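You operate a simulated robot arm through the tools that you are given. There is no shell and no other tool.

Carry out the task below with a simulated two-armed robot. There is one attempt and no reset: what you move stays moved.

JOB
Put the green cartridge on the lower shelf of the grey workbench. Take the blue flag and leave it on the lower shelf of the grey workbench. Fetch the tape dispenser and set it on the top of the cream cabinet. Turn the speed knob to 1. Put the blue block on the top of the two stacked pallets. Turn the speed knob on the pale control panel to 30. Put the green sleeve from the middle shelf of the black rack on the deck of the long pallet. Pull the bottom drawer of unit 3 open. The order is free. Set down upright: blue flag, tape dispenser, blue block.

The check looks at the end state, three seconds after you hand in, the way a careful person would. Anything else that was tipped, shoved, dropped, spilled or broken makes it a failure.

ROBOT AND FRAMES
Two 7-joint arms with two-finger parallel grippers on one trunk, on a base that moves. Base frame: it is fixed to the floor where the robot stands at the start and does not move with it; the origin is under the middle of the robot, x ahead of it, y to its left, z up. Lengths are in m, angles in degrees, forces in N, time in s.
The left shoulder is at the start at [0.05, 0.209, 1.196], the right one opposite. With the tool pointing down near the work surface each hand reaches from about 0.28 to 0.92 m from the robot's upright axis, wherever it stands, measured 20 degrees to its own side. Places, roughly: blue block (3x6x4 cm) [3, 2.8, 0.8]; blue flag (5x4x6 cm) [2.7, 0.1, 0.9]; bottom drawer of unit 3 [0.4, 4.2, 0.2]; deck of the long pallet [1, 1, 0.1]; green cartridge [3, 0.25, 1]; green sleeve [0.5, 1.75, 1]; lower shelf of the grey workbench [3.1, -0.1, 0.2]; speed knob [3.5, 3, 0.9]; speed knob on the pale control panel [2.5, 3.4, 0.9]; tape dispenser (13x7x13 cm) [3.5, 2.7, 1]; top of the cream cabinet [1.5, 2.8, 1.4]; top of the two stacked pallets [5.2, -0.6, 0.3]. Payload 4.4 kg a hand.
The tool frame of a hand sits at the grasp point between the pads (the TCP): z along the fingers, y along the line on which they close. The tips reach 0.023 m beyond it. Largest opening 0.094 m; finger width 0.038, thickness 0.01; the body of the gripper, 0.054 by 0.096 m, starts 0.039 m behind the TCP.
Orientation is told as [roll, pitch, yaw] about the base's x, y, z axes, in that order, counted from this pose: with the fingers straight down and closing along the base's y, the tool's x points along the base's -x, its y along +y and its z along -z.

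CONTROLS
- The arms move only by the tool move_arm. It takes "left_series", "right_series" or both (then of equal length, played together; a hand with none holds still); each is a list of rows, each a list of 7 numbers: the opening in per cent of the stroke, from 0 (shut) to 100 (fully open), then the shift along the base's x, y, z in units of 40 mm (1.0 is 40 mm), then the turn, a rotation vector about the base's x, y, z in units of 8 degrees (1.0 is 8 degrees). In form: [[hand, tx, ty, tz, rx, ry, rz], ...]. A call has 1 to 20 rows; each row shifts and turns the commanded pose from where the row before left it. A call with a number of a shift or a turn outside -1 to 1 is refused whole. A row lasts 0.2 s, in which the tool goes at most 0.05 m and 8.6 degrees; a call with a longer step from one row to the next is refused whole, and so is a gripper value outside its range. Where a pose cannot be reached the arm comes as near as it can. A force on the tool above 40 N (or 10 N above the force at the start of the call, whichever is more), or a blocked arm, ends the call early, and 0.2 s more pass. The fingers move at their own pace (about 0.108 m/s each) and stop on an object; they squeeze with about 45 N. The grip force told is the motor's: it shows also when the fingers shut on nothing. Time passes only in rows, and 0.2 s behind the last, so rows that do not move let the fingers close. The reply holds the time, the measured pose of the TCP, the force on the tool along the base axes, the opening and the grip force, in the units named above and with some noise, with the torque about the TCP (base axes, N m) and any sound that the robot's microphone picked up.
- Cameras (640 x 400 px; columns grow to the right, rows downward): "scene" is now at [0.152, -0.0082, 1.367]; the picture's right is [-0.08, -1.00, 0.00], its down [-0.59, 0.04, -0.81] and it looks along [0.81, -0.06, -0.59] (base axes); focal length 273 px, centre (320, 200). "left" rides on the left gripper at [0.086, -0.016, -0.075] in its tool frame; the picture's right is [0.18, 0.98, 0.00], its down [-0.58, 0.11, -0.81] and it looks along [-0.79, 0.15, 0.59] (tool axes); focal length 243 px, centre (320, 200). "right" rides on the right gripper at [0.086, 0.016, -0.075] in its tool frame; the picture's right is [-0.18, 0.98, 0.00], its down [-0.58, -0.11, -0.81] and it looks along [-0.79, -0.15, 0.59] (tool axes); focal length 243 px, centre (320, 200). There is no depth. A picture from a camera that has moved, and an enlarged one, comes with that camera's place and axes in the base frame and with its lens.
- camera(camera): a new picture of that camera. The clock stands still meanwhile.
- lift_body(by): slides the trunk up (or, below 0, down) by that many m; the arms and the scene camera ride with it, the base frame stays. It gives what a move gives, with no picture.
- base_move(legs): drives the robot by 1 to 6 legs, each [ahead, left, turn to the left] in m, m and degrees, along the robot's own axes; the way and the turn of a leg run together, so that a leg with both is an arc; at most 1.5 m and 180 degrees a leg. The arms and the cameras ride along, it lands a little off, and it stops where it bumps. It gives what a move gives.
- turn_head(pan, tilt): turns the head with the scene camera to pan (to the left, within 80 degrees either way) and tilt (down, from -29 to 69), counted from straight ahead of the robot. It gives what a move gives.
- enlarge(camera, box): a new picture of the part [left, top, right, bottom] of that camera's present view, enlarged. The clock stands still meanwhile.
- close_job(): hands the job in; it is judged then, once.

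Places have to be worked out from the pictures, the camera data and where the tool is seen. Open the grippers and draw the arms clear of the work before you hand the job in, unless the task says otherwise.

The tools are called by a JSON object that holds its "name" and its "arguments". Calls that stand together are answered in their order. move_arm: Moves the arms, as the interface text tells. Its arguments: {"type":"object","properties":{"left_series":{"type":"array","items":{"type":"array","items":{"type":"number"}}},"right_series":{"type":"array","items":{"type":"array","items":{"type":"number"}}}},"required":[]} The other tools are called the same way: lift_body (by) moves the trunk up or down; base_move (legs) drives the base; turn_head (pan, tilt) turns the head that bears the scene camera; camera (camera) takes a picture; enlarge (camera, box) takes an enlarged picture of a part of a camera's view; close_job () hands the job in.

At the start:

```text
time_s: 0.0
left_tcp_pos: [0.5296, 0.2614, 1.1164]
left_tool_rot: [0.1, -0.1, 0.1]
left_ft_force: [-0.3, 0.0, -0.4]
left_moment: [0.01, -0.01, 0.0]
left_gripper_width: 0.0939
left_grip_force: 0.2
right_tcp_pos: [0.5275, -0.2084, 1.1536]
right_tool_rot: [0.0, 0.0, -0.1]
right_ft_force: [1.0, 0.4, 0.7]
right_moment: [-0.02, 0.0, -0.02]
right_gripper_width: 0.0939
right_grip_force: 0.1
trunk travel left (down, up): [-0.275, 0.288]
robot x, y, heading: [0.002, 0.002, -0.1]
head pan, tilt (commanded): [-4.3, 36.0]
```

scene: 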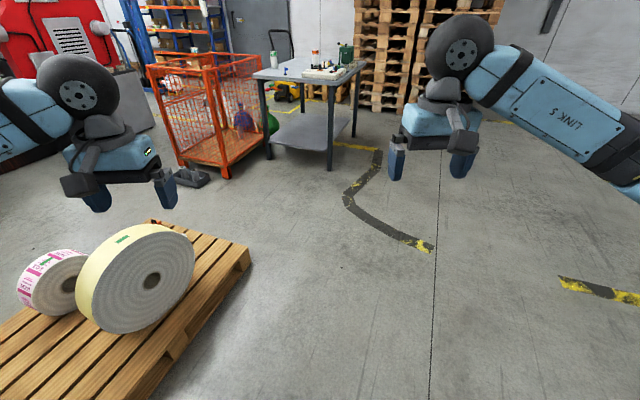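
right: 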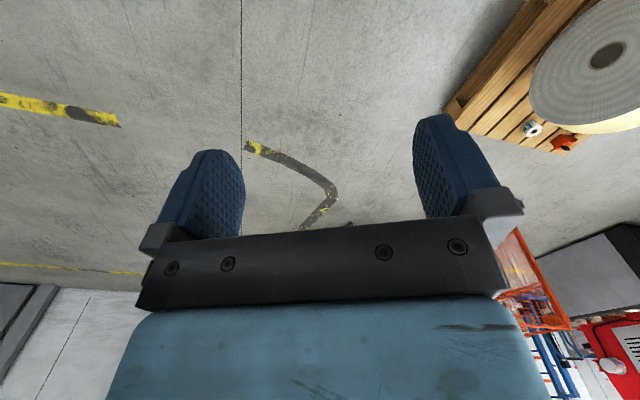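
left: 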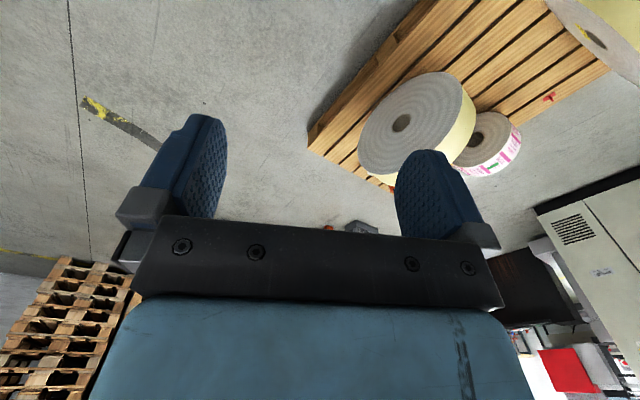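

The scene shows the long pallet with rolls ahead-left and the grey workbench ahead at about 3 m. I'll look around with the head first to map the place.

{"name": "turn_head", "arguments": {"pan": 60, "tilt": 20}}

{"name": "camera", "arguments": {"camera": "scene"}}

{"name": "turn_head", "arguments": {"pan": 25, "tilt": 15}}

{"name": "camera", "arguments": {"camera": "scene"}}

{"name": "turn_head", "arguments": {"pan": -10, "tilt": 15}}

{"name": "camera", "arguments": {"camera": "scene"}}

```text
time_s: 1.4
left_tcp_pos: [0.5294, 0.2604, 1.1154]
left_tool_rot: [0.1, 0.0, 0.0]
left_ft_force: [-0.2, -0.6, -0.2]
left_moment: [0.05, -0.01, -0.01]
left_gripper_width: 0.0939
left_grip_force: 0.0
right_tcp_pos: [0.5278, -0.2078, 1.154]
right_tool_rot: [0.0, 0.0, 0.0]
right_ft_force: [0.1, -0.1, -0.1]
right_moment: [-0.02, 0.01, 0.03]
right_gripper_width: 0.0939
right_grip_force: 0.1
trunk travel left (down, up): [-0.275, 0.288]
robot x, y, heading: [0.0007, -0.0017, 0.0]
head pan, tilt (commanded): [60.0, 20.0]
```

```text
taken
camera scene: at [0.1113, 0.079, 1.3924], right [0.87, -0.5, 0.0], down [-0.17, -0.3, -0.94], along [0.47, 0.81, -0.34], focal length 273 px, centre (320, 200)
```

scene: 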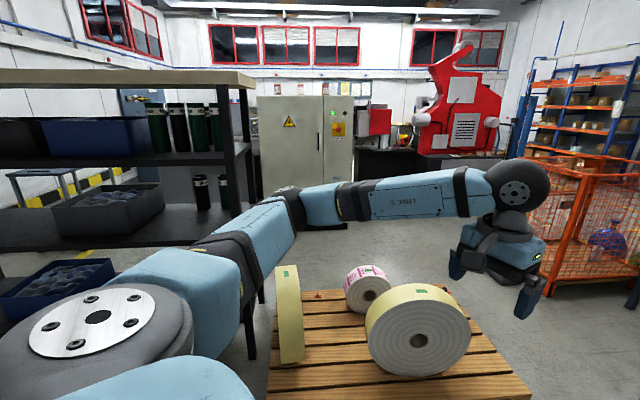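

```text
time_s: 2.4
left_tcp_pos: [0.5298, 0.2609, 1.1175]
left_tool_rot: [0.1, 0.0, 0.1]
left_ft_force: [-0.2, -0.3, 0.0]
left_moment: [0.01, -0.01, 0.01]
left_gripper_width: 0.0941
left_grip_force: 0.0
right_tcp_pos: [0.527, -0.2078, 1.1542]
right_tool_rot: [0.0, 0.0, -0.1]
right_ft_force: [-0.5, 0.6, -0.5]
right_moment: [0.0, 0.02, 0.01]
right_gripper_width: 0.0941
right_grip_force: 0.0
trunk travel left (down, up): [-0.275, 0.288]
robot x, y, heading: [0.0005, -0.0025, -0.3]
head pan, tilt (commanded): [25.0, 15.0]
```

```text
taken
camera scene: at [0.1493, 0.038, 1.4005], right [0.42, -0.91, 0.0], down [-0.23, -0.11, -0.97], along [0.88, 0.41, -0.26], focal length 273 px, centre (320, 200)
```

scene: 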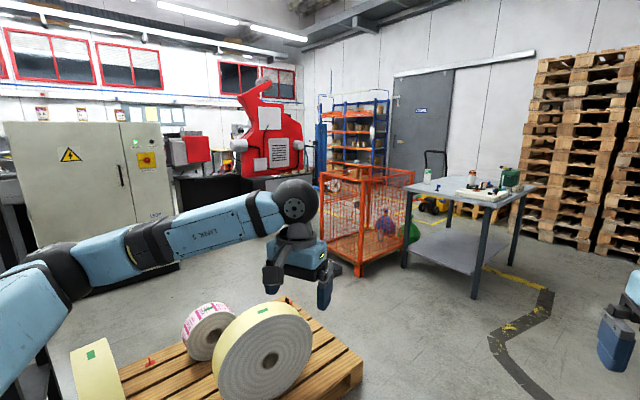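

```text
time_s: 3.4
left_tcp_pos: [0.5297, 0.2609, 1.1158]
left_tool_rot: [0.0, -0.1, 0.0]
left_ft_force: [-0.4, 1.0, -1.0]
left_moment: [0.01, 0.01, -0.02]
left_gripper_width: 0.0939
left_grip_force: 0.1
right_tcp_pos: [0.5267, -0.2084, 1.1543]
right_tool_rot: [-0.1, 0.0, -0.1]
right_ft_force: [-0.2, 0.1, 0.6]
right_moment: [-0.03, -0.01, 0.03]
right_gripper_width: 0.094
right_grip_force: 0.1
trunk travel left (down, up): [-0.275, 0.288]
robot x, y, heading: [0.0023, 0.0022, -0.1]
head pan, tilt (commanded): [-10.0, 15.0]
```

```text
taken
camera scene: at [0.1567, -0.0177, 1.4005], right [-0.17, -0.98, 0.0], down [-0.25, 0.04, -0.97], along [0.95, -0.17, -0.26], focal length 273 px, centre (320, 200)
```

scene: 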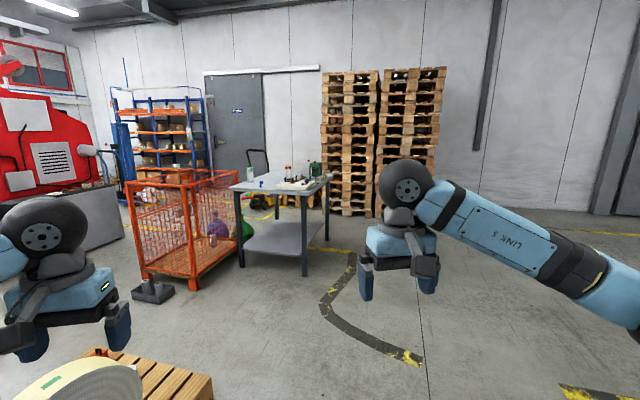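

The overall map is clear: black rack left, cream cabinet beyond it, red machine, workbench ahead. I'll zoom in on the workbench and rack and look to the other sides too.

{"name": "enlarge", "arguments": {"camera": "scene", "box": [220, 140, 380, 240]}}

{"name": "turn_head", "arguments": {"pan": 75, "tilt": 15}}

{"name": "camera", "arguments": {"camera": "scene"}}

{"name": "enlarge", "arguments": {"camera": "scene", "box": [160, 60, 480, 260]}}

```text
4.00 times, centred on (300, 190) of scene
camera zoom: at [0.1567, -0.0177, 1.4005], right [-0.17, -0.98, 0.0], down [-0.25, 0.04, -0.97], along [0.95, -0.17, -0.26], focal length 1093 px, centre (400, 240)
```

zoom: 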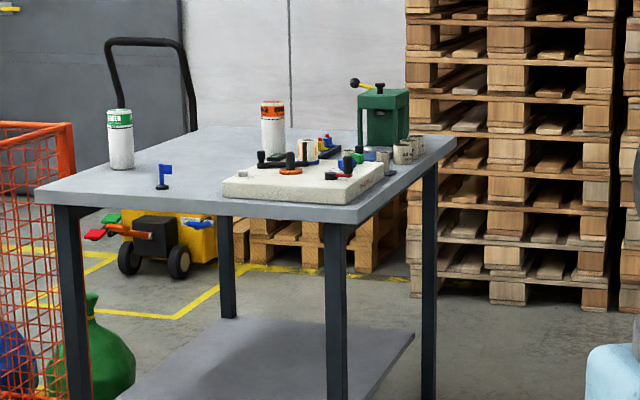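

```text
time_s: 5.0
left_tcp_pos: [0.5295, 0.2615, 1.1168]
left_tool_rot: [0.0, -0.1, 0.0]
left_ft_force: [-0.1, -0.1, 0.3]
left_moment: [0.03, 0.01, 0.02]
left_gripper_width: 0.0941
left_grip_force: 0.1
right_tcp_pos: [0.5274, -0.2076, 1.1541]
right_tool_rot: [0.0, 0.1, 0.0]
right_ft_force: [0.3, 0.4, 0.1]
right_moment: [0.01, 0.02, 0.0]
right_gripper_width: 0.0938
right_grip_force: 0.1
trunk travel left (down, up): [-0.275, 0.288]
robot x, y, heading: [-0.0005, -0.002, -0.2]
head pan, tilt (commanded): [75.0, 15.0]
```

```text
taken
camera scene: at [0.0889, 0.0886, 1.4005], right [0.97, -0.26, 0.0], down [-0.07, -0.25, -0.97], along [0.25, 0.93, -0.26], focal length 273 px, centre (320, 200)
```

scene: 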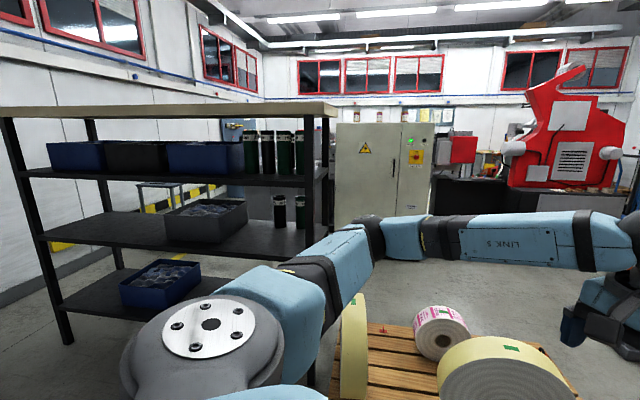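

```text
2.00 times, centred on (320, 160) of scene
camera zoom: at [0.0889, 0.0886, 1.4005], right [0.97, -0.26, 0.0], down [-0.07, -0.25, -0.97], along [0.25, 0.93, -0.26], focal length 547 px, centre (320, 280)
```

zoom: 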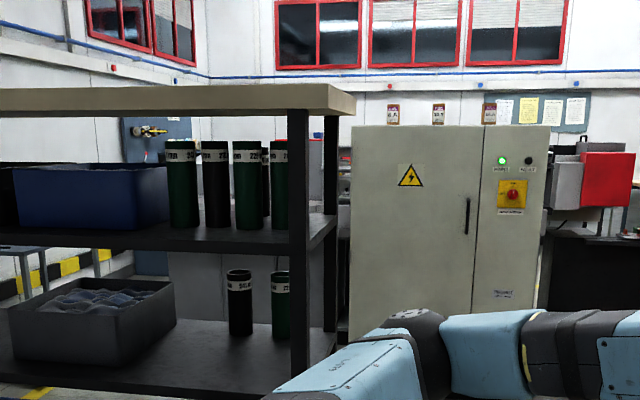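

Rack shelf B (middle) holds one black and one green tube near its right end, and both the rack and the pallet look rotated about -25°. I'll look down to see the robot footprint and the pallet layout.

{"name": "turn_head", "arguments": {"pan": 50, "tilt": 55}}

{"name": "camera", "arguments": {"camera": "scene"}}

{"name": "turn_head", "arguments": {"pan": 0, "tilt": 69}}

{"name": "camera", "arguments": {"camera": "scene"}}

{"name": "turn_head", "arguments": {"pan": -70, "tilt": 25}}

{"name": "camera", "arguments": {"camera": "scene"}}

```text
time_s: 6.0
left_tcp_pos: [0.528, 0.2603, 1.1161]
left_tool_rot: [0.0, -0.1, 0.0]
left_ft_force: [-0.5, -0.6, -0.6]
left_moment: [-0.04, 0.0, -0.02]
left_gripper_width: 0.0941
left_grip_force: 0.0
right_tcp_pos: [0.5277, -0.2072, 1.1539]
right_tool_rot: [-0.1, 0.0, 0.0]
right_ft_force: [-0.1, -0.3, -0.5]
right_moment: [-0.01, -0.03, 0.01]
right_gripper_width: 0.0939
right_grip_force: 0.2
trunk travel left (down, up): [-0.275, 0.288]
robot x, y, heading: [0.0021, 0.001, 0.1]
head pan, tilt (commanded): [50.0, 55.0]
```

```text
taken
camera scene: at [0.111, 0.0537, 1.3404], right [0.77, -0.64, 0.0], down [-0.53, -0.63, -0.57], along [0.37, 0.44, -0.82], focal length 273 px, centre (320, 200)
```

scene: 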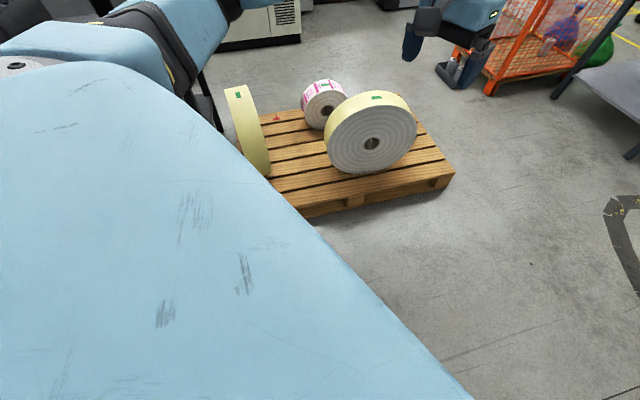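

```text
time_s: 7.2
left_tcp_pos: [0.5296, 0.26, 1.1167]
left_tool_rot: [0.0, -0.1, 0.0]
left_ft_force: [-0.7, -0.6, -0.3]
left_moment: [0.0, 0.01, 0.01]
left_gripper_width: 0.0938
left_grip_force: 0.1
right_tcp_pos: [0.5268, -0.2069, 1.1537]
right_tool_rot: [0.0, 0.1, 0.0]
right_ft_force: [-0.2, -0.3, -0.4]
right_moment: [0.02, -0.01, 0.0]
right_gripper_width: 0.0939
right_grip_force: 0.0
trunk travel left (down, up): [-0.275, 0.288]
robot x, y, heading: [-0.0042, 0.001, -0.1]
head pan, tilt (commanded): [0.0, 68.8]
```

```text
taken
camera scene: at [0.1206, -0.0015, 1.3249], right [0.0, -1.0, 0.0], down [-0.93, 0.0, -0.36], along [0.36, 0.0, -0.93], focal length 273 px, centre (320, 200)
```

scene: 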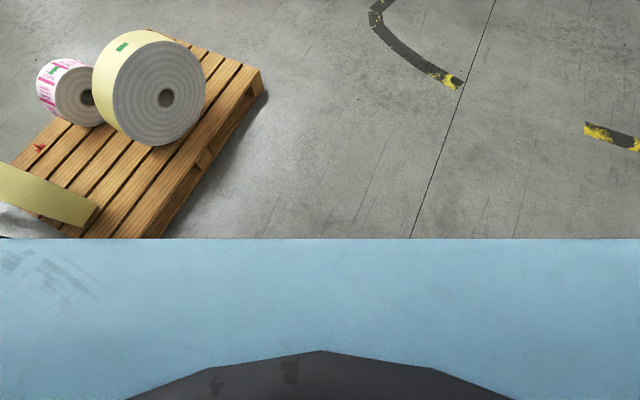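

```text
time_s: 8.6
left_tcp_pos: [0.5304, 0.2603, 1.1166]
left_tool_rot: [0.0, -0.1, 0.0]
left_ft_force: [-0.6, 0.2, 0.4]
left_moment: [0.0, -0.02, 0.0]
left_gripper_width: 0.0941
left_grip_force: 0.1
right_tcp_pos: [0.5274, -0.2078, 1.1538]
right_tool_rot: [0.0, 0.1, 0.0]
right_ft_force: [0.0, 0.1, 0.6]
right_moment: [0.01, 0.02, 0.0]
right_gripper_width: 0.094
right_grip_force: 0.0
trunk travel left (down, up): [-0.275, 0.288]
robot x, y, heading: [-0.003, -0.0003, 0.1]
head pan, tilt (commanded): [-70.0, 25.0]
```

```text
taken
camera scene: at [0.0963, -0.0881, 1.3843], right [-0.94, -0.34, 0.0], down [-0.14, 0.4, -0.91], along [0.31, -0.85, -0.42], focal length 273 px, centre (320, 200)
```

scene: 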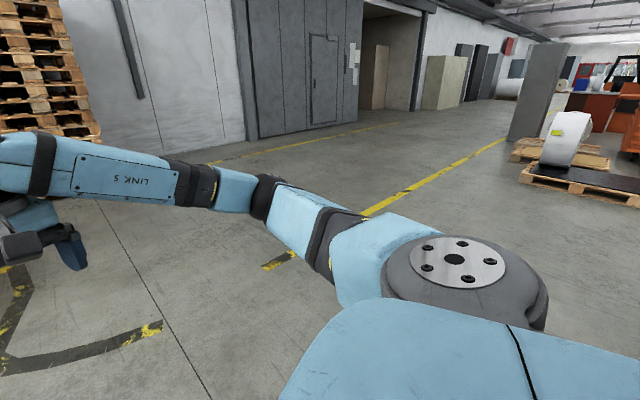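

The rack front faces roughly direction (-0.42,-0.91), its right post near [0.35,1.28], with the pallet corner just beside it. I turn left 65°, strafe left and go a bit ahead so the sleeve lies in front of the right arm, then look.

{"name": "base_move", "arguments": {"legs": [[0, 0, 65], [0, 0.5, 0], [0.4, 0, 0]]}}

{"name": "turn_head", "arguments": {"pan": -15, "tilt": 25}}

{"name": "camera", "arguments": {"camera": "scene"}}

```text
time_s: 18.5
left_tcp_pos: [-0.2878, 1.1713, 1.117]
left_tool_rot: [-0.1, -0.1, 64.4]
left_ft_force: [-0.2, 0.1, 0.4]
left_moment: [0.01, 0.01, -0.01]
left_gripper_width: 0.0942
left_grip_force: 0.1
right_tcp_pos: [0.1342, 0.9663, 1.1541]
right_tool_rot: [0.1, -0.1, 64.4]
right_ft_force: [0.1, 0.7, -0.8]
right_moment: [-0.05, -0.01, -0.01]
right_gripper_width: 0.0939
right_grip_force: 0.0
trunk travel left (down, up): [-0.275, 0.288]
robot x, y, heading: [-0.2801, 0.58, 64.3]
head pan, tilt (commanded): [-70.0, 25.0]
```

```text
time_s: 19.7
left_tcp_pos: [-0.287, 1.1703, 1.1169]
left_tool_rot: [0.0, 0.0, 64.3]
left_ft_force: [0.2, -0.2, 0.0]
left_moment: [0.02, -0.04, -0.01]
left_gripper_width: 0.0939
left_grip_force: 0.0
right_tcp_pos: [0.1344, 0.9664, 1.1537]
right_tool_rot: [-0.1, 0.0, 64.4]
right_ft_force: [0.8, 0.4, -0.3]
right_moment: [-0.02, -0.01, 0.01]
right_gripper_width: 0.094
right_grip_force: 0.0
trunk travel left (down, up): [-0.275, 0.288]
robot x, y, heading: [-0.2814, 0.5805, 64.4]
head pan, tilt (commanded): [-15.0, 25.0]
```

```text
taken
camera scene: at [-0.195, 0.7099, 1.3843], right [0.76, -0.65, 0.0], down [-0.28, -0.32, -0.91], along [0.59, 0.69, -0.42], focal length 273 px, centre (320, 200)
```

scene: 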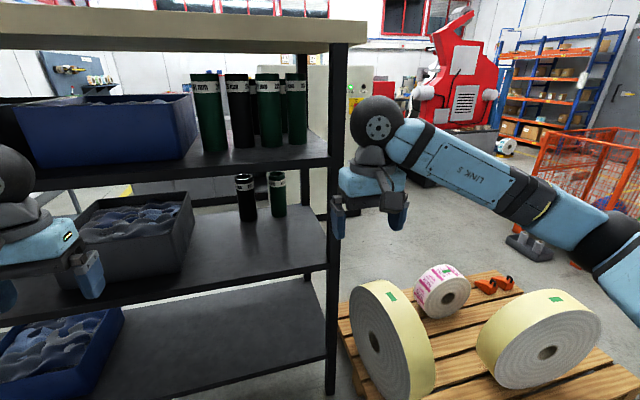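

The green sleeve on the middle shelf stands near the back-right of the shelf, by my estimate about [0.44,1.75], base z≈0.74. I'll zoom in for precision.

{"name": "enlarge", "arguments": {"camera": "scene", "box": [200, 140, 360, 240]}}

{"name": "camera", "arguments": {"camera": "right"}}

```text
4.00 times, centred on (280, 190) of scene
camera zoom: at [-0.195, 0.7099, 1.3843], right [0.76, -0.65, 0.0], down [-0.28, -0.32, -0.91], along [0.59, 0.69, -0.42], focal length 1093 px, centre (480, 240)
```

zoom: 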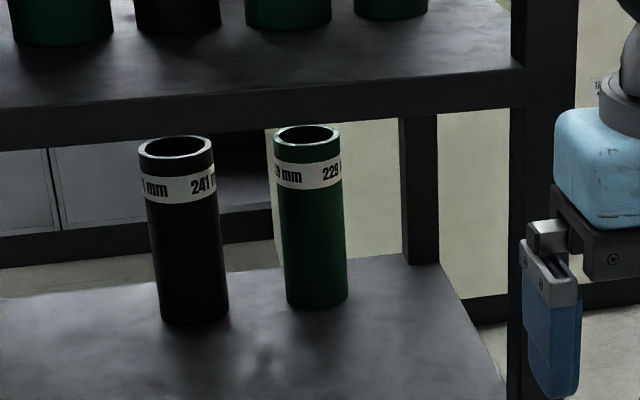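

```text
taken
camera right: at [0.082, 0.8953, 1.2274], right [-0.81, 0.59, 0.0], down [0.35, 0.48, 0.81], along [0.48, 0.65, -0.59], focal length 243 px, centre (320, 200)
```

right: 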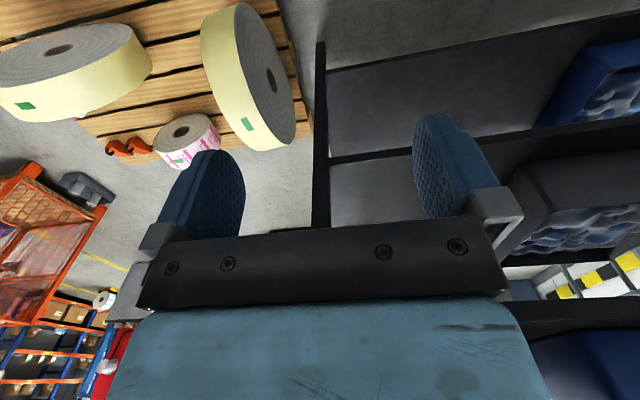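

Triangulating from two views, the green sleeve stands at about [0.40,1.70] with the black one 14 cm to its left. I'll tilt the right tool 60° up toward horizontal, lower it into the shelf gap height and pull the left hand back a little.

{"name": "move_arm", "arguments": {"right_series": [[100, 0, 0, -0.6, 0.8456, -0.405, 0], [100, 0, 0, -0.6, 0.8456, -0.405, 0], [100, 0, 0, -0.6, 0.8456, -0.405, 0], [100, 0, 0, -0.6, 0.8456, -0.405, 0], [100, 0, 0, -0.6, 0.8456, -0.405, 0], [100, 0, 0, -0.6, 0.8456, -0.405, 0], [100, 0, 0, -0.6, 0.8456, -0.405, 0], [100, 0, 0, -0.6, 0.8456, -0.405, 0]], "left_series": [[100, -0.135, -0.282, 0, 0, 0, 0], [100, -0.135, -0.282, 0, 0, 0, 0], [100, -0.135, -0.282, 0, 0, 0, 0], [100, -0.135, -0.282, 0, 0, 0, 0], [100, -0.135, -0.282, 0, 0, 0, 0], [100, -0.135, -0.282, 0, 0, 0, 0], [100, -0.135, -0.282, 0, 0, 0, 0], [100, -0.135, -0.282, 0, 0, 0, 0]]}}

{"name": "camera", "arguments": {"camera": "right"}}

{"name": "enlarge", "arguments": {"camera": "scene", "box": [200, 140, 440, 290]}}

```text
time_s: 21.5
left_tcp_pos: [-0.331, 1.0803, 1.1165]
left_tool_rot: [0.0, 0.0, 64.5]
left_ft_force: [0.0, -0.2, 0.2]
left_moment: [0.08, 0.0, 0.01]
left_gripper_width: 0.094
left_grip_force: 0.0
right_tcp_pos: [0.1188, 0.9716, 0.9827]
right_tool_rot: [0.9, -54.2, 64.8]
right_ft_force: [-0.3, -0.1, 0.4]
right_moment: [0.03, 0.0, -0.02]
right_gripper_width: 0.0941
right_grip_force: 0.1
right hand out of reach, approached as far as the arm can: row 8
trunk travel left (down, up): [-0.275, 0.288]
robot x, y, heading: [-0.2797, 0.5814, 64.4]
head pan, tilt (commanded): [-15.0, 25.0]
```

```text
taken
camera right: at [0.0581, 0.8774, 0.9547], right [-0.85, 0.5, 0.16], down [-0.02, -0.34, 0.94], along [0.53, 0.8, 0.3], focal length 243 px, centre (320, 200)
```

right: 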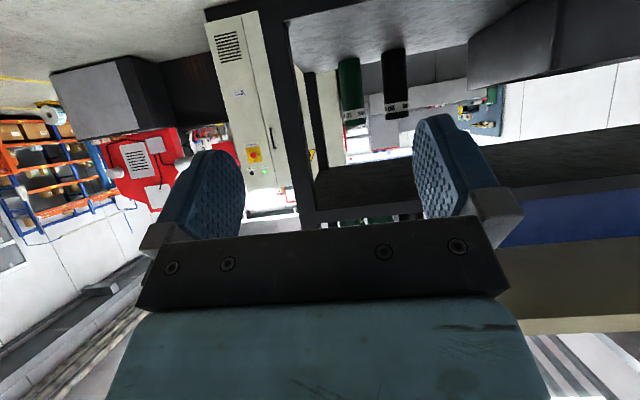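

```text
2.67 times, centred on (320, 215) of scene
camera zoom: at [-0.1961, 0.7102, 1.3843], right [0.76, -0.65, 0.0], down [-0.27, -0.32, -0.91], along [0.59, 0.69, -0.42], focal length 729 px, centre (320, 160)
```

zoom: 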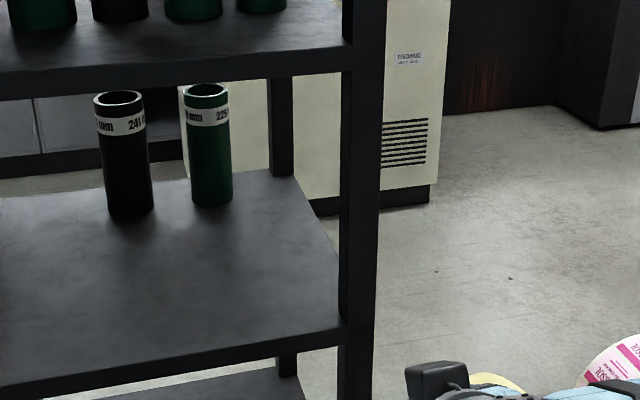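

The right-hand view (upside down) and the scene view agree on the sleeve at about [0.40,1.70], shelf top z≈0.78 and shelf above at ≈1.11. I'll lower the trunk so the arm can go in flat, then level the tool more and move the hand a bit forward.

{"name": "lift_body", "arguments": {"by": -0.2}}

{"name": "move_arm", "arguments": {"right_series": [[100, 0.27, 0.56, 0.3, 0.5, -0.24, 0], [100, 0.27, 0.56, 0.3, 0.5, -0.24, 0], [100, 0.27, 0.56, 0.3, 0.5, -0.24, 0], [100, 0.27, 0.56, 0.3, 0.5, -0.24, 0], [100, 0.27, 0.56, 0.3, 0.5, -0.24, 0], [100, 0.27, 0.56, 0.3, 0.5, -0.24, 0]]}}

{"name": "camera", "arguments": {"camera": "right"}}

{"name": "camera", "arguments": {"camera": "scene"}}

```text
time_s: 23.7
left_tcp_pos: [-0.3298, 1.0807, 0.9173]
left_tool_rot: [0.0, 0.0, 64.4]
left_ft_force: [-0.4, 0.6, 0.2]
left_moment: [-0.01, -0.01, -0.03]
left_gripper_width: 0.0939
left_grip_force: 0.0
right_tcp_pos: [0.1197, 0.972, 0.7836]
right_tool_rot: [0.8, -54.3, 64.7]
right_ft_force: [-0.3, 0.1, 0.1]
right_moment: [0.0, 0.02, 0.0]
right_gripper_width: 0.094
right_grip_force: 0.0
trunk travel left (down, up): [-0.075, 0.488]
robot x, y, heading: [-0.2805, 0.5794, 64.3]
head pan, tilt (commanded): [-15.0, 25.0]
```

```text
time_s: 25.1
left_tcp_pos: [-0.3311, 1.0805, 0.9182]
left_tool_rot: [0.0, 0.0, 64.4]
left_ft_force: [0.2, -1.2, -0.1]
left_moment: [-0.01, -0.01, 0.02]
left_gripper_width: 0.0937
left_grip_force: 0.0
right_tcp_pos: [0.1073, 1.0957, 0.881]
right_tool_rot: [-1.1, -80.4, 66.1]
right_ft_force: [-0.7, 0.1, 0.5]
right_moment: [0.01, 0.05, 0.02]
right_gripper_width: 0.0942
right_grip_force: 0.1
right hand out of reach, approached as far as the arm can: row 3, 4, 5, 6
trunk travel left (down, up): [-0.075, 0.488]
robot x, y, heading: [-0.2817, 0.5807, 64.2]
head pan, tilt (commanded): [-15.0, 25.0]
```

```text
taken
camera right: at [0.0556, 1.0223, 0.8069], right [-0.88, 0.44, 0.18], down [-0.2, -0.68, 0.71], along [0.43, 0.59, 0.68], focal length 243 px, centre (320, 200)
```

right: 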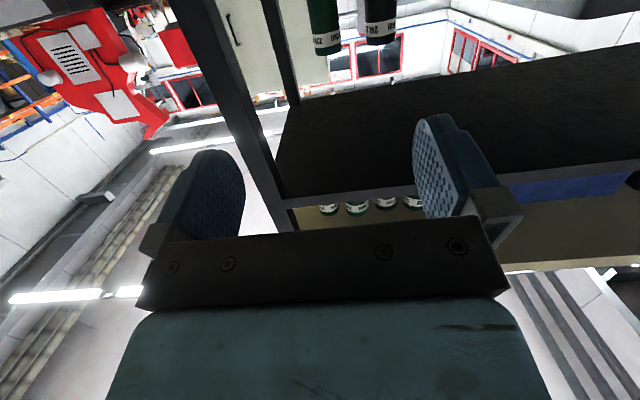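

```text
taken
camera scene: at [-0.1956, 0.7104, 1.1842], right [0.76, -0.65, 0.0], down [-0.27, -0.32, -0.91], along [0.59, 0.69, -0.42], focal length 273 px, centre (320, 200)
```

scene: 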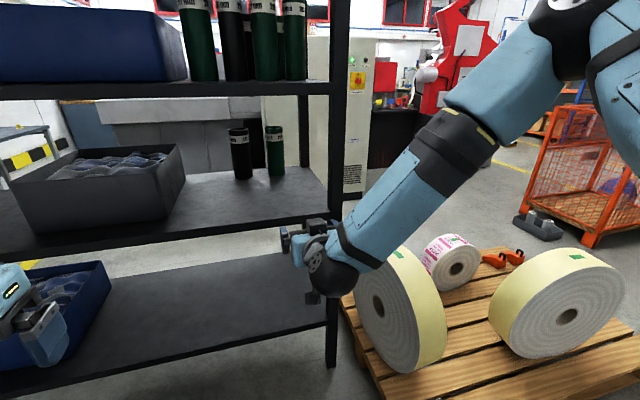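

The hand is nearly level now (pitch -80°) at z=0.88, though the wrist was limited this close to the body. I'll shift it right/forward in free space to see whether the arm tracks properly when extended.

{"name": "move_arm", "arguments": {"right_series": [[100, 0.6, 0.35, 0, 0, 0, 0], [100, 0.6, 0.35, 0, 0, 0, 0], [100, 0.6, 0.35, 0, 0, 0, 0], [100, 0.6, 0.35, 0, 0, 0, 0]]}}

```text
time_s: 26.1
left_tcp_pos: [-0.3294, 1.0797, 0.9172]
left_tool_rot: [-0.1, 0.0, 64.4]
left_ft_force: [0.2, -0.3, -0.2]
left_moment: [-0.01, 0.02, 0.01]
left_gripper_width: 0.0942
left_grip_force: 0.0
right_tcp_pos: [0.1596, 1.1699, 0.9144]
right_tool_rot: [-0.6, -80.3, 65.7]
right_ft_force: [0.9, -0.9, -0.2]
right_moment: [-0.01, -0.02, 0.01]
right_gripper_width: 0.094
right_grip_force: 0.0
right hand out of reach, approached as far as the arm can: row 1, 2, 3, 4
trunk travel left (down, up): [-0.075, 0.488]
robot x, y, heading: [-0.2825, 0.5864, 64.5]
head pan, tilt (commanded): [-15.0, 25.0]
```

The hand tracks better when extended but is still short laterally. I'll extend straight forward 0.12 m (still in front of the rack) to test reach before committing the base.

{"name": "move_arm", "arguments": {"right_series": [[100, 0.32, 0.68, -0.2, 0, 0, 0], [100, 0.32, 0.68, -0.2, 0, 0, 0], [100, 0.32, 0.68, -0.2, 0, 0, 0], [100, 0.32, 0.68, -0.2, 0, 0, 0]]}}

{"name": "camera", "arguments": {"camera": "scene"}}

{"name": "camera", "arguments": {"camera": "right"}}

```text
time_s: 27.1
left_tcp_pos: [-0.3317, 1.0795, 0.9164]
left_tool_rot: [0.0, 0.0, 64.5]
left_ft_force: [0.0, 0.3, 0.3]
left_moment: [-0.02, -0.01, -0.02]
left_gripper_width: 0.0937
left_grip_force: 0.1
right_tcp_pos: [0.1803, 1.2298, 0.8988]
right_tool_rot: [-1.0, -80.3, 66.3]
right_ft_force: [0.3, 0.0, 0.4]
right_moment: [0.01, -0.02, 0.03]
right_gripper_width: 0.094
right_grip_force: 0.1
right hand out of reach, approached as far as the arm can: row 1, 2, 3, 4
trunk travel left (down, up): [-0.075, 0.488]
robot x, y, heading: [-0.2835, 0.5827, 64.6]
head pan, tilt (commanded): [-15.0, 25.0]
```

```text
taken
camera scene: at [-0.195, 0.7098, 1.1843], right [0.76, -0.65, 0.0], down [-0.27, -0.32, -0.91], along [0.59, 0.69, -0.42], focal length 273 px, centre (320, 200)
```

scene: 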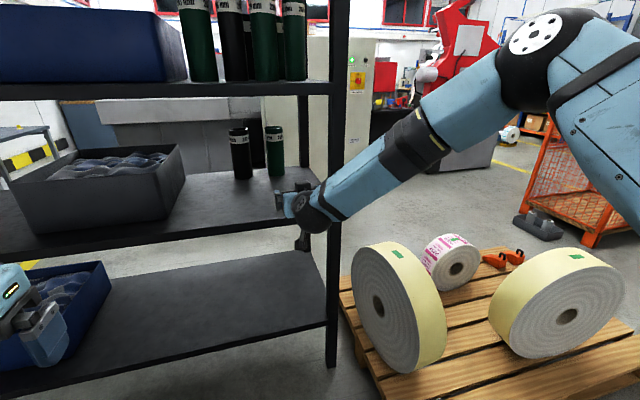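

```text
taken
camera right: at [0.1286, 1.1562, 0.8251], right [-0.88, 0.44, 0.18], down [-0.19, -0.68, 0.71], along [0.43, 0.59, 0.68], focal length 243 px, centre (320, 200)
```

right: 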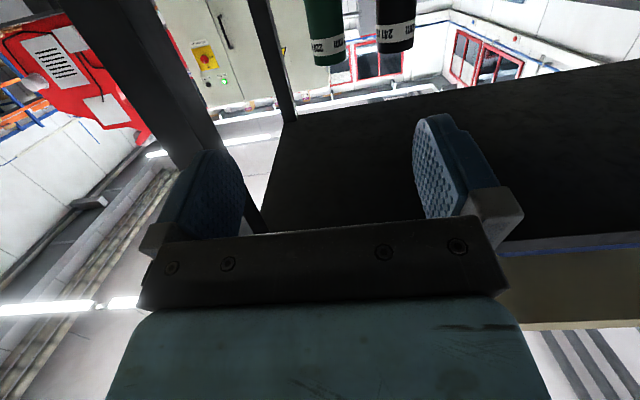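

The elbow is folded out to the right so the wrist is at its limit; a straighter arm should work better. I back off the base, then extend the arm fully in free space before driving the hand into the shelf.

{"name": "base_move", "arguments": {"legs": [[-0.3, 0.05, 0]]}}

{"name": "move_arm", "arguments": {"right_series": [[100, 0.36, 0.76, 0, 0, 0, 0], [100, 0.36, 0.76, 0, 0, 0, 0], [100, 0.36, 0.76, 0, 0, 0, 0], [100, 0.36, 0.76, 0, 0, 0, 0], [100, 0.36, 0.76, 0, 0, 0, 0], [100, 0.36, 0.76, 0, 0, 0, 0]]}}

{"name": "camera", "arguments": {"camera": "scene"}}

```text
time_s: 29.1
left_tcp_pos: [-0.5046, 0.8332, 0.9163]
left_tool_rot: [0.0, 0.0, 64.4]
left_ft_force: [0.2, -0.4, -0.5]
left_moment: [0.0, 0.01, -0.01]
left_gripper_width: 0.0943
left_grip_force: 0.0
right_tcp_pos: [0.0066, 0.9832, 0.8994]
right_tool_rot: [-1.1, -80.3, 66.2]
right_ft_force: [0.3, 0.6, 0.8]
right_moment: [0.01, -0.02, 0.0]
right_gripper_width: 0.0938
right_grip_force: 0.1
trunk travel left (down, up): [-0.075, 0.488]
robot x, y, heading: [-0.4537, 0.3339, 64.4]
head pan, tilt (commanded): [-15.0, 25.0]
```

```text
time_s: 30.6
left_tcp_pos: [-0.5035, 0.8333, 0.9174]
left_tool_rot: [0.0, 0.0, 64.4]
left_ft_force: [1.1, -0.9, 0.3]
left_moment: [0.01, 0.02, 0.02]
left_gripper_width: 0.0941
left_grip_force: 0.1
right_tcp_pos: [0.0926, 1.1668, 0.8985]
right_tool_rot: [-1.4, -80.1, 66.6]
right_ft_force: [0.0, -0.3, 0.4]
right_moment: [-0.02, 0.0, 0.01]
right_gripper_width: 0.0943
right_grip_force: 0.1
trunk travel left (down, up): [-0.075, 0.488]
robot x, y, heading: [-0.4572, 0.3358, 64.4]
head pan, tilt (commanded): [-15.0, 25.0]
```

```text
taken
camera scene: at [-0.3686, 0.4645, 1.1842], right [0.76, -0.65, 0.0], down [-0.28, -0.32, -0.91], along [0.59, 0.69, -0.42], focal length 273 px, centre (320, 200)
```

scene: 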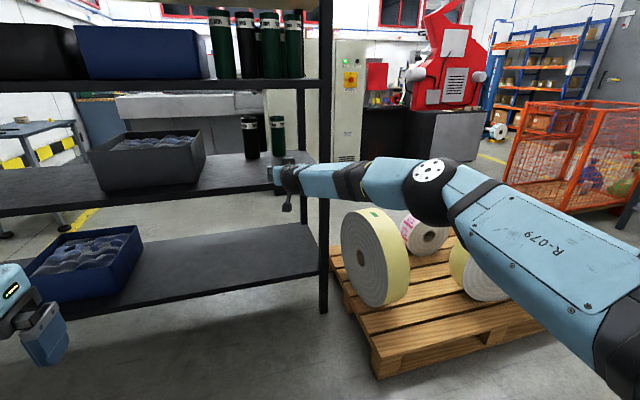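

Extension tracks well now: TCP is 0.99 m ahead of the robot. I'll extend another 0.11 m and shift right 0.05 to see how straight the arm gets, so the elbow clears the rack post.

{"name": "move_arm", "arguments": {"right_series": [[100, 0.5625, 0.4925, -0.06, 0, 0, 0], [100, 0.5625, 0.4925, -0.06, 0, 0, 0], [100, 0.5625, 0.4925, -0.06, 0, 0, 0], [100, 0.5625, 0.4925, -0.06, 0, 0, 0]]}}

{"name": "turn_head", "arguments": {"pan": -35, "tilt": 35}}

{"name": "camera", "arguments": {"camera": "scene"}}

```text
time_s: 31.6
left_tcp_pos: [-0.5037, 0.8349, 0.9173]
left_tool_rot: [0.1, -0.1, 64.5]
left_ft_force: [0.3, -0.3, 0.2]
left_moment: [0.01, 0.01, -0.02]
left_gripper_width: 0.0943
left_grip_force: 0.1
right_tcp_pos: [0.1202, 1.1868, 0.9046]
right_tool_rot: [-1.0, -80.3, 66.2]
right_ft_force: [0.1, 0.9, -0.8]
right_moment: [-0.01, 0.02, 0.01]
right_gripper_width: 0.0939
right_grip_force: 0.1
right hand out of reach, approached as far as the arm can: row 2, 3, 4
trunk travel left (down, up): [-0.075, 0.488]
robot x, y, heading: [-0.4565, 0.335, 64.4]
head pan, tilt (commanded): [-15.0, 25.0]
```

```text
time_s: 32.4
left_tcp_pos: [-0.5024, 0.8337, 0.9174]
left_tool_rot: [0.0, 0.0, 64.4]
left_ft_force: [0.1, 0.2, -0.6]
left_moment: [0.01, 0.01, 0.01]
left_gripper_width: 0.0941
left_grip_force: 0.1
right_tcp_pos: [0.1198, 1.1871, 0.9033]
right_tool_rot: [-1.1, -80.3, 66.4]
right_ft_force: [1.3, 0.3, 0.1]
right_moment: [0.04, 0.01, 0.02]
right_gripper_width: 0.0941
right_grip_force: 0.2
trunk travel left (down, up): [-0.075, 0.488]
robot x, y, heading: [-0.4539, 0.3326, 64.4]
head pan, tilt (commanded): [-35.0, 35.0]
```

```text
taken
camera scene: at [-0.3517, 0.4372, 1.1686], right [0.49, -0.87, 0.0], down [-0.5, -0.28, -0.82], along [0.71, 0.4, -0.57], focal length 273 px, centre (320, 200)
```

scene: 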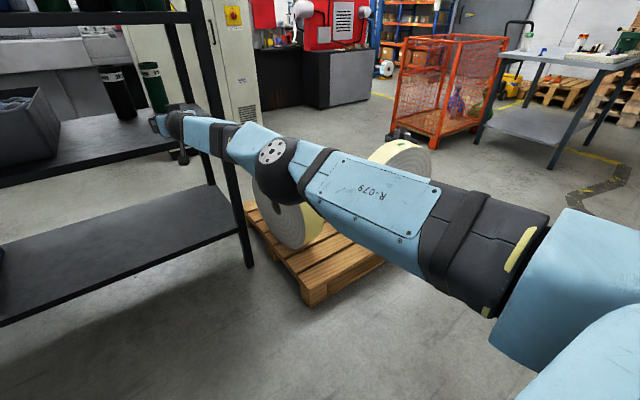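

The arm is nearly straight here, elbow about 0.47 m behind the TCP and only ~9 cm to the right, so it can pass the post if I come in slightly from the left. I retract slightly, shift the hand right, and yaw it 6° right.

{"name": "move_arm", "arguments": {"right_series": [[100, 0.3725, -0.525, -0.11, 0, 0, -0.19], [100, 0.3725, -0.525, -0.11, 0, 0, -0.19], [100, 0.3725, -0.525, -0.11, 0, 0, -0.19], [100, 0.3725, -0.525, -0.11, 0, 0, -0.19]]}}

{"name": "base_move", "arguments": {"legs": [[0, 0.09, 0]]}}

{"name": "turn_head", "arguments": {"pan": -20, "tilt": 25}}

{"name": "camera", "arguments": {"camera": "scene"}}

{"name": "camera", "arguments": {"camera": "right"}}

```text
time_s: 33.4
left_tcp_pos: [-0.5035, 0.8337, 0.9177]
left_tool_rot: [0.0, 0.0, 64.4]
left_ft_force: [0.1, 0.0, -0.7]
left_moment: [0.02, 0.03, -0.02]
left_gripper_width: 0.0941
left_grip_force: 0.0
right_tcp_pos: [0.1794, 1.1039, 0.8866]
right_tool_rot: [-1.0, -80.4, 60.1]
right_ft_force: [0.7, 0.5, -0.1]
right_moment: [-0.01, 0.0, 0.0]
right_gripper_width: 0.0939
right_grip_force: 0.0
trunk travel left (down, up): [-0.075, 0.488]
robot x, y, heading: [-0.4557, 0.3353, 64.5]
head pan, tilt (commanded): [-35.0, 35.0]
```

```text
time_s: 34.8
left_tcp_pos: [-0.5855, 0.8736, 0.9174]
left_tool_rot: [0.0, -0.1, 64.6]
left_ft_force: [-0.7, -0.1, 0.1]
left_moment: [-0.02, 0.02, 0.0]
left_gripper_width: 0.0941
left_grip_force: 0.1
right_tcp_pos: [0.0983, 1.1434, 0.8874]
right_tool_rot: [-1.2, -80.3, 60.3]
right_ft_force: [-0.8, 0.3, 0.0]
right_moment: [-0.03, 0.01, 0.0]
right_gripper_width: 0.094
right_grip_force: 0.0
trunk travel left (down, up): [-0.075, 0.488]
robot x, y, heading: [-0.5373, 0.3727, 64.3]
head pan, tilt (commanded): [-35.0, 35.0]
```

```text
time_s: 35.6
left_tcp_pos: [-0.5851, 0.8723, 0.9159]
left_tool_rot: [0.0, 0.0, 64.4]
left_ft_force: [0.4, -0.4, 0.4]
left_moment: [-0.04, 0.03, 0.02]
left_gripper_width: 0.0941
left_grip_force: 0.1
right_tcp_pos: [0.0986, 1.144, 0.8867]
right_tool_rot: [-1.1, -80.3, 60.2]
right_ft_force: [0.3, 2.0, -1.0]
right_moment: [0.0, 0.02, -0.01]
right_gripper_width: 0.0943
right_grip_force: 0.0
trunk travel left (down, up): [-0.075, 0.488]
robot x, y, heading: [-0.5347, 0.3739, 64.3]
head pan, tilt (commanded): [-20.0, 25.0]
```

```text
taken
camera scene: at [-0.4437, 0.4973, 1.1843], right [0.7, -0.72, 0.0], down [-0.3, -0.3, -0.91], along [0.65, 0.63, -0.42], focal length 273 px, centre (320, 200)
```

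scene: 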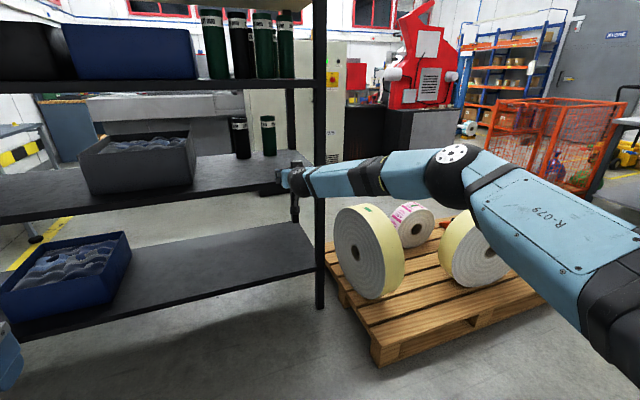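

```text
taken
camera right: at [0.0396, 1.0755, 0.813], right [-0.83, 0.53, 0.18], down [-0.27, -0.65, 0.71], along [0.49, 0.54, 0.68], focal length 243 px, centre (320, 200)
```

right: 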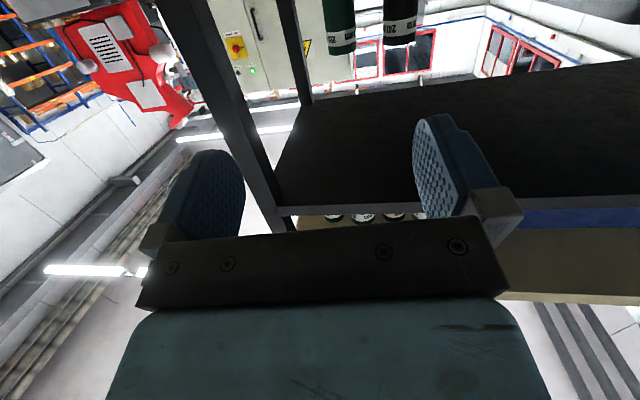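

I'll zoom on the sleeve from here to refine its position from this new viewpoint.

{"name": "enlarge", "arguments": {"camera": "scene", "box": [220, 100, 340, 220]}}

```text
3.33 times, centred on (280, 160) of scene
camera zoom: at [-0.4437, 0.4973, 1.1843], right [0.7, -0.72, 0.0], down [-0.3, -0.3, -0.91], along [0.65, 0.63, -0.42], focal length 911 px, centre (453, 333)
```

zoom: 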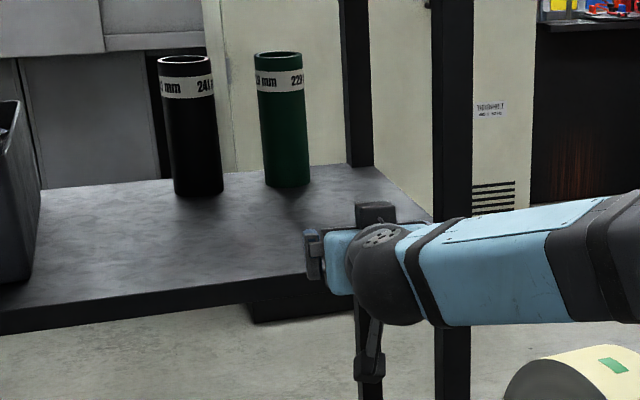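

Two views now agree: sleeve at about [0.392,1.686], shelf z≈0.786, sleeve top ≈0.98; the camera bracket under the hand needs the TCP higher (≈0.925). I'll raise the hand, extend and shift it so the straight forearm clears the post, then strafe.

{"name": "move_arm", "arguments": {"right_series": [[100, 0.77, -0.167, 0.25, 0, 0, 0], [100, 0.77, -0.167, 0.25, 0, 0, 0], [100, 0.77, -0.167, 0.25, 0, 0, 0], [100, 0.77, -0.167, 0.25, 0, 0, 0]]}}

{"name": "base_move", "arguments": {"legs": [[0, 0.09, 0]]}}

{"name": "camera", "arguments": {"camera": "scene"}}

```text
time_s: 36.6
left_tcp_pos: [-0.5835, 0.8737, 0.9168]
left_tool_rot: [0.1, 0.1, 64.4]
left_ft_force: [0.3, 0.5, -0.2]
left_moment: [0.04, 0.02, 0.01]
left_gripper_width: 0.0939
left_grip_force: 0.1
right_tcp_pos: [0.2206, 1.1162, 0.9258]
right_tool_rot: [-0.8, -80.3, 60.0]
right_ft_force: [-0.3, 0.8, 0.0]
right_moment: [0.03, -0.01, 0.02]
right_gripper_width: 0.0942
right_grip_force: 0.1
trunk travel left (down, up): [-0.075, 0.488]
robot x, y, heading: [-0.5363, 0.3755, 64.6]
head pan, tilt (commanded): [-20.0, 25.0]
```

```text
time_s: 38.1
left_tcp_pos: [-0.667, 0.9116, 0.9175]
left_tool_rot: [0.0, -0.1, 64.5]
left_ft_force: [0.0, -0.2, 1.1]
left_moment: [0.02, 0.03, -0.01]
left_gripper_width: 0.094
left_grip_force: 0.0
right_tcp_pos: [0.1398, 1.1552, 0.9259]
right_tool_rot: [-1.2, -80.3, 60.4]
right_ft_force: [-0.5, -0.9, 0.4]
right_moment: [0.01, 0.03, -0.03]
right_gripper_width: 0.0941
right_grip_force: 0.0
trunk travel left (down, up): [-0.075, 0.488]
robot x, y, heading: [-0.6196, 0.4123, 64.3]
head pan, tilt (commanded): [-20.0, 25.0]
```

```text
taken
camera scene: at [-0.5248, 0.5362, 1.1843], right [0.7, -0.71, 0.0], down [-0.3, -0.3, -0.91], along [0.65, 0.63, -0.42], focal length 273 px, centre (320, 200)
```

scene: 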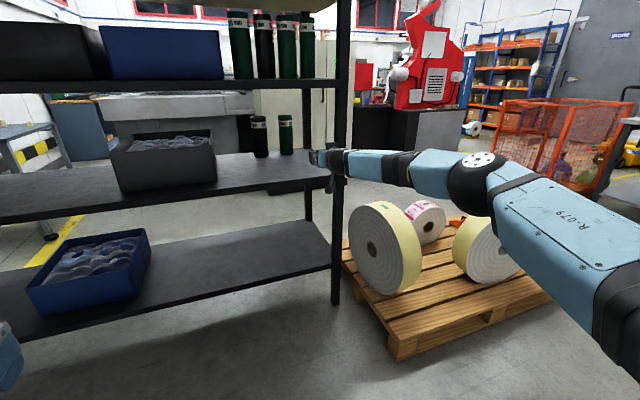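

TCP is now at lateral v≈0.373, matching the sleeve's 0.374. I drive forward 0.3 m to enter the shelf gap and check clearances.

{"name": "base_move", "arguments": {"legs": [[0.3, 0, 0]]}}

{"name": "turn_head", "arguments": {"pan": -30, "tilt": 15}}

{"name": "camera", "arguments": {"camera": "scene"}}

{"name": "camera", "arguments": {"camera": "right"}}

```text
time_s: 40.1
left_tcp_pos: [-0.5337, 1.1846, 0.9172]
left_tool_rot: [0.0, 0.0, 64.3]
left_ft_force: [0.6, -1.1, 0.3]
left_moment: [-0.03, -0.04, 0.01]
left_gripper_width: 0.0939
left_grip_force: 0.0
right_tcp_pos: [0.2731, 1.4261, 0.9261]
right_tool_rot: [-1.0, -80.2, 60.1]
right_ft_force: [-1.1, 0.1, 0.0]
right_moment: [0.02, 0.02, 0.03]
right_gripper_width: 0.0939
right_grip_force: 0.0
trunk travel left (down, up): [-0.075, 0.488]
robot x, y, heading: [-0.4901, 0.6882, 64.2]
head pan, tilt (commanded): [-20.0, 25.0]
```

```text
time_s: 40.8
left_tcp_pos: [-0.5338, 1.184, 0.917]
left_tool_rot: [0.0, 0.0, 64.3]
left_ft_force: [-0.3, 0.1, 1.0]
left_moment: [-0.03, 0.01, 0.01]
left_gripper_width: 0.0942
left_grip_force: 0.1
right_tcp_pos: [0.2726, 1.4247, 0.926]
right_tool_rot: [-1.1, -80.3, 60.1]
right_ft_force: [-0.2, -0.1, -1.5]
right_moment: [-0.02, 0.01, 0.0]
right_gripper_width: 0.0943
right_grip_force: 0.0
trunk travel left (down, up): [-0.075, 0.488]
robot x, y, heading: [-0.4842, 0.6857, 64.4]
head pan, tilt (commanded): [-30.0, 15.0]
```

```text
taken
camera scene: at [-0.3824, 0.7963, 1.2005], right [0.56, -0.83, 0.0], down [-0.21, -0.15, -0.97], along [0.8, 0.54, -0.26], focal length 273 px, centre (320, 200)
```

scene: 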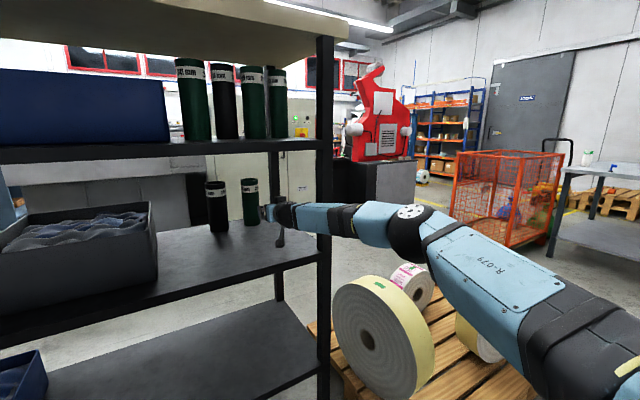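

```text
taken
camera right: at [0.2138, 1.3577, 0.8523], right [-0.83, 0.53, 0.18], down [-0.27, -0.65, 0.71], along [0.49, 0.54, 0.68], focal length 243 px, centre (320, 200)
```

right: 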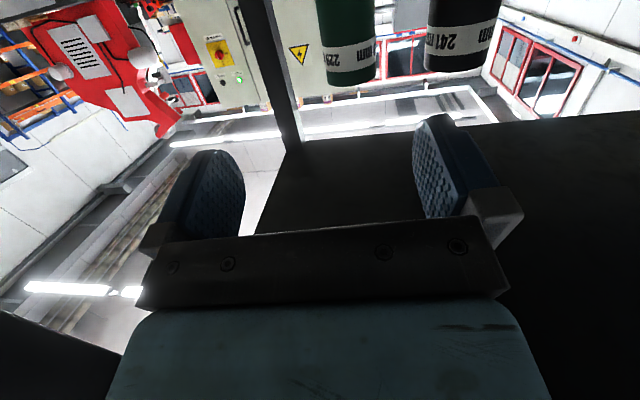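

The hand enters cleanly with the forearm about 5 cm clear of the post, and the sleeve lies straight ahead. I drive another 0.2 m.

{"name": "base_move", "arguments": {"legs": [[0.19, 0, 0]]}}

{"name": "camera", "arguments": {"camera": "scene"}}

{"name": "camera", "arguments": {"camera": "right"}}

```text
time_s: 42.4
left_tcp_pos: [-0.4524, 1.3545, 0.9166]
left_tool_rot: [0.0, 0.0, 64.4]
left_ft_force: [0.2, 0.8, -1.0]
left_moment: [0.03, -0.02, 0.01]
left_gripper_width: 0.0943
left_grip_force: 0.1
right_tcp_pos: [0.3553, 1.5972, 0.9261]
right_tool_rot: [-1.1, -80.2, 60.2]
right_ft_force: [-0.7, 0.4, -0.5]
right_moment: [0.0, 0.01, -0.02]
right_gripper_width: 0.0941
right_grip_force: 0.1
trunk travel left (down, up): [-0.075, 0.488]
robot x, y, heading: [-0.4019, 0.8586, 64.4]
head pan, tilt (commanded): [-30.0, 15.0]
```

```text
taken
camera scene: at [-0.2997, 0.968, 1.2004], right [0.56, -0.83, 0.0], down [-0.21, -0.15, -0.97], along [0.8, 0.54, -0.26], focal length 273 px, centre (320, 200)
```

scene: 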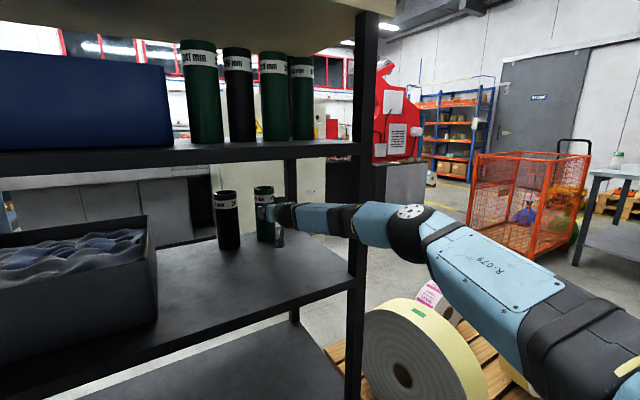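

```text
taken
camera right: at [0.2962, 1.5295, 0.8517], right [-0.83, 0.53, 0.18], down [-0.27, -0.65, 0.71], along [0.49, 0.54, 0.68], focal length 243 px, centre (320, 200)
```

right: 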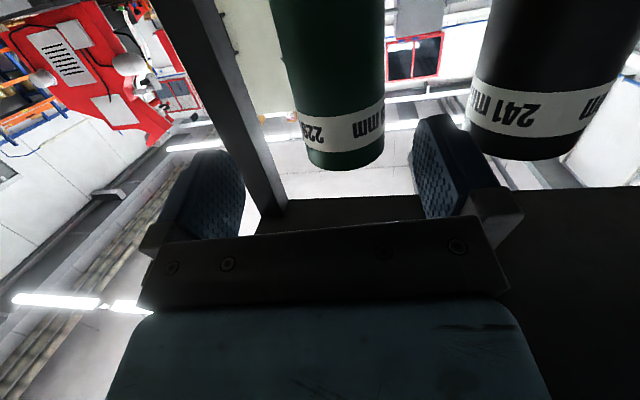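

The sleeve is centered between the fingers laterally, about 10 cm ahead. I drive 0.08 m more and check again.

{"name": "base_move", "arguments": {"legs": [[0.08, 0, 0]]}}

{"name": "camera", "arguments": {"camera": "right"}}

{"name": "enlarge", "arguments": {"camera": "scene", "box": [200, 160, 440, 310]}}

```text
time_s: 43.5
left_tcp_pos: [-0.4173, 1.4273, 0.9176]
left_tool_rot: [0.0, 0.0, 64.4]
left_ft_force: [-0.3, 0.7, 0.6]
left_moment: [-0.06, -0.01, -0.04]
left_gripper_width: 0.0942
left_grip_force: 0.0
right_tcp_pos: [0.3883, 1.6698, 0.9249]
right_tool_rot: [-1.1, -80.2, 60.1]
right_ft_force: [0.2, 0.4, 0.2]
right_moment: [0.03, -0.01, 0.02]
right_gripper_width: 0.0943
right_grip_force: 0.1
trunk travel left (down, up): [-0.075, 0.488]
robot x, y, heading: [-0.3701, 0.9251, 64.4]
head pan, tilt (commanded): [-30.0, 15.0]
```

```text
taken
camera right: at [0.3309, 1.6013, 0.8514], right [-0.83, 0.53, 0.18], down [-0.27, -0.65, 0.71], along [0.49, 0.54, 0.68], focal length 243 px, centre (320, 200)
```

right: 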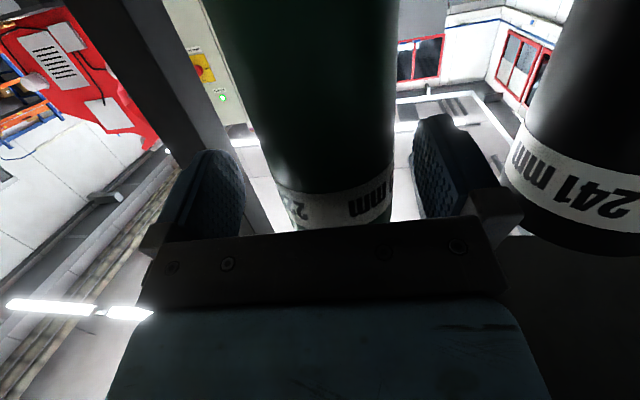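

```text
2.67 times, centred on (320, 235) of scene
camera zoom: at [-0.2651, 1.04, 1.2004], right [0.56, -0.83, 0.0], down [-0.21, -0.15, -0.97], along [0.8, 0.54, -0.26], focal length 729 px, centre (320, 107)
```

zoom: 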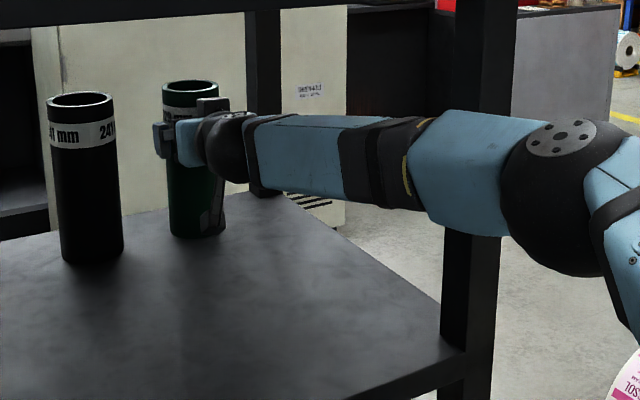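

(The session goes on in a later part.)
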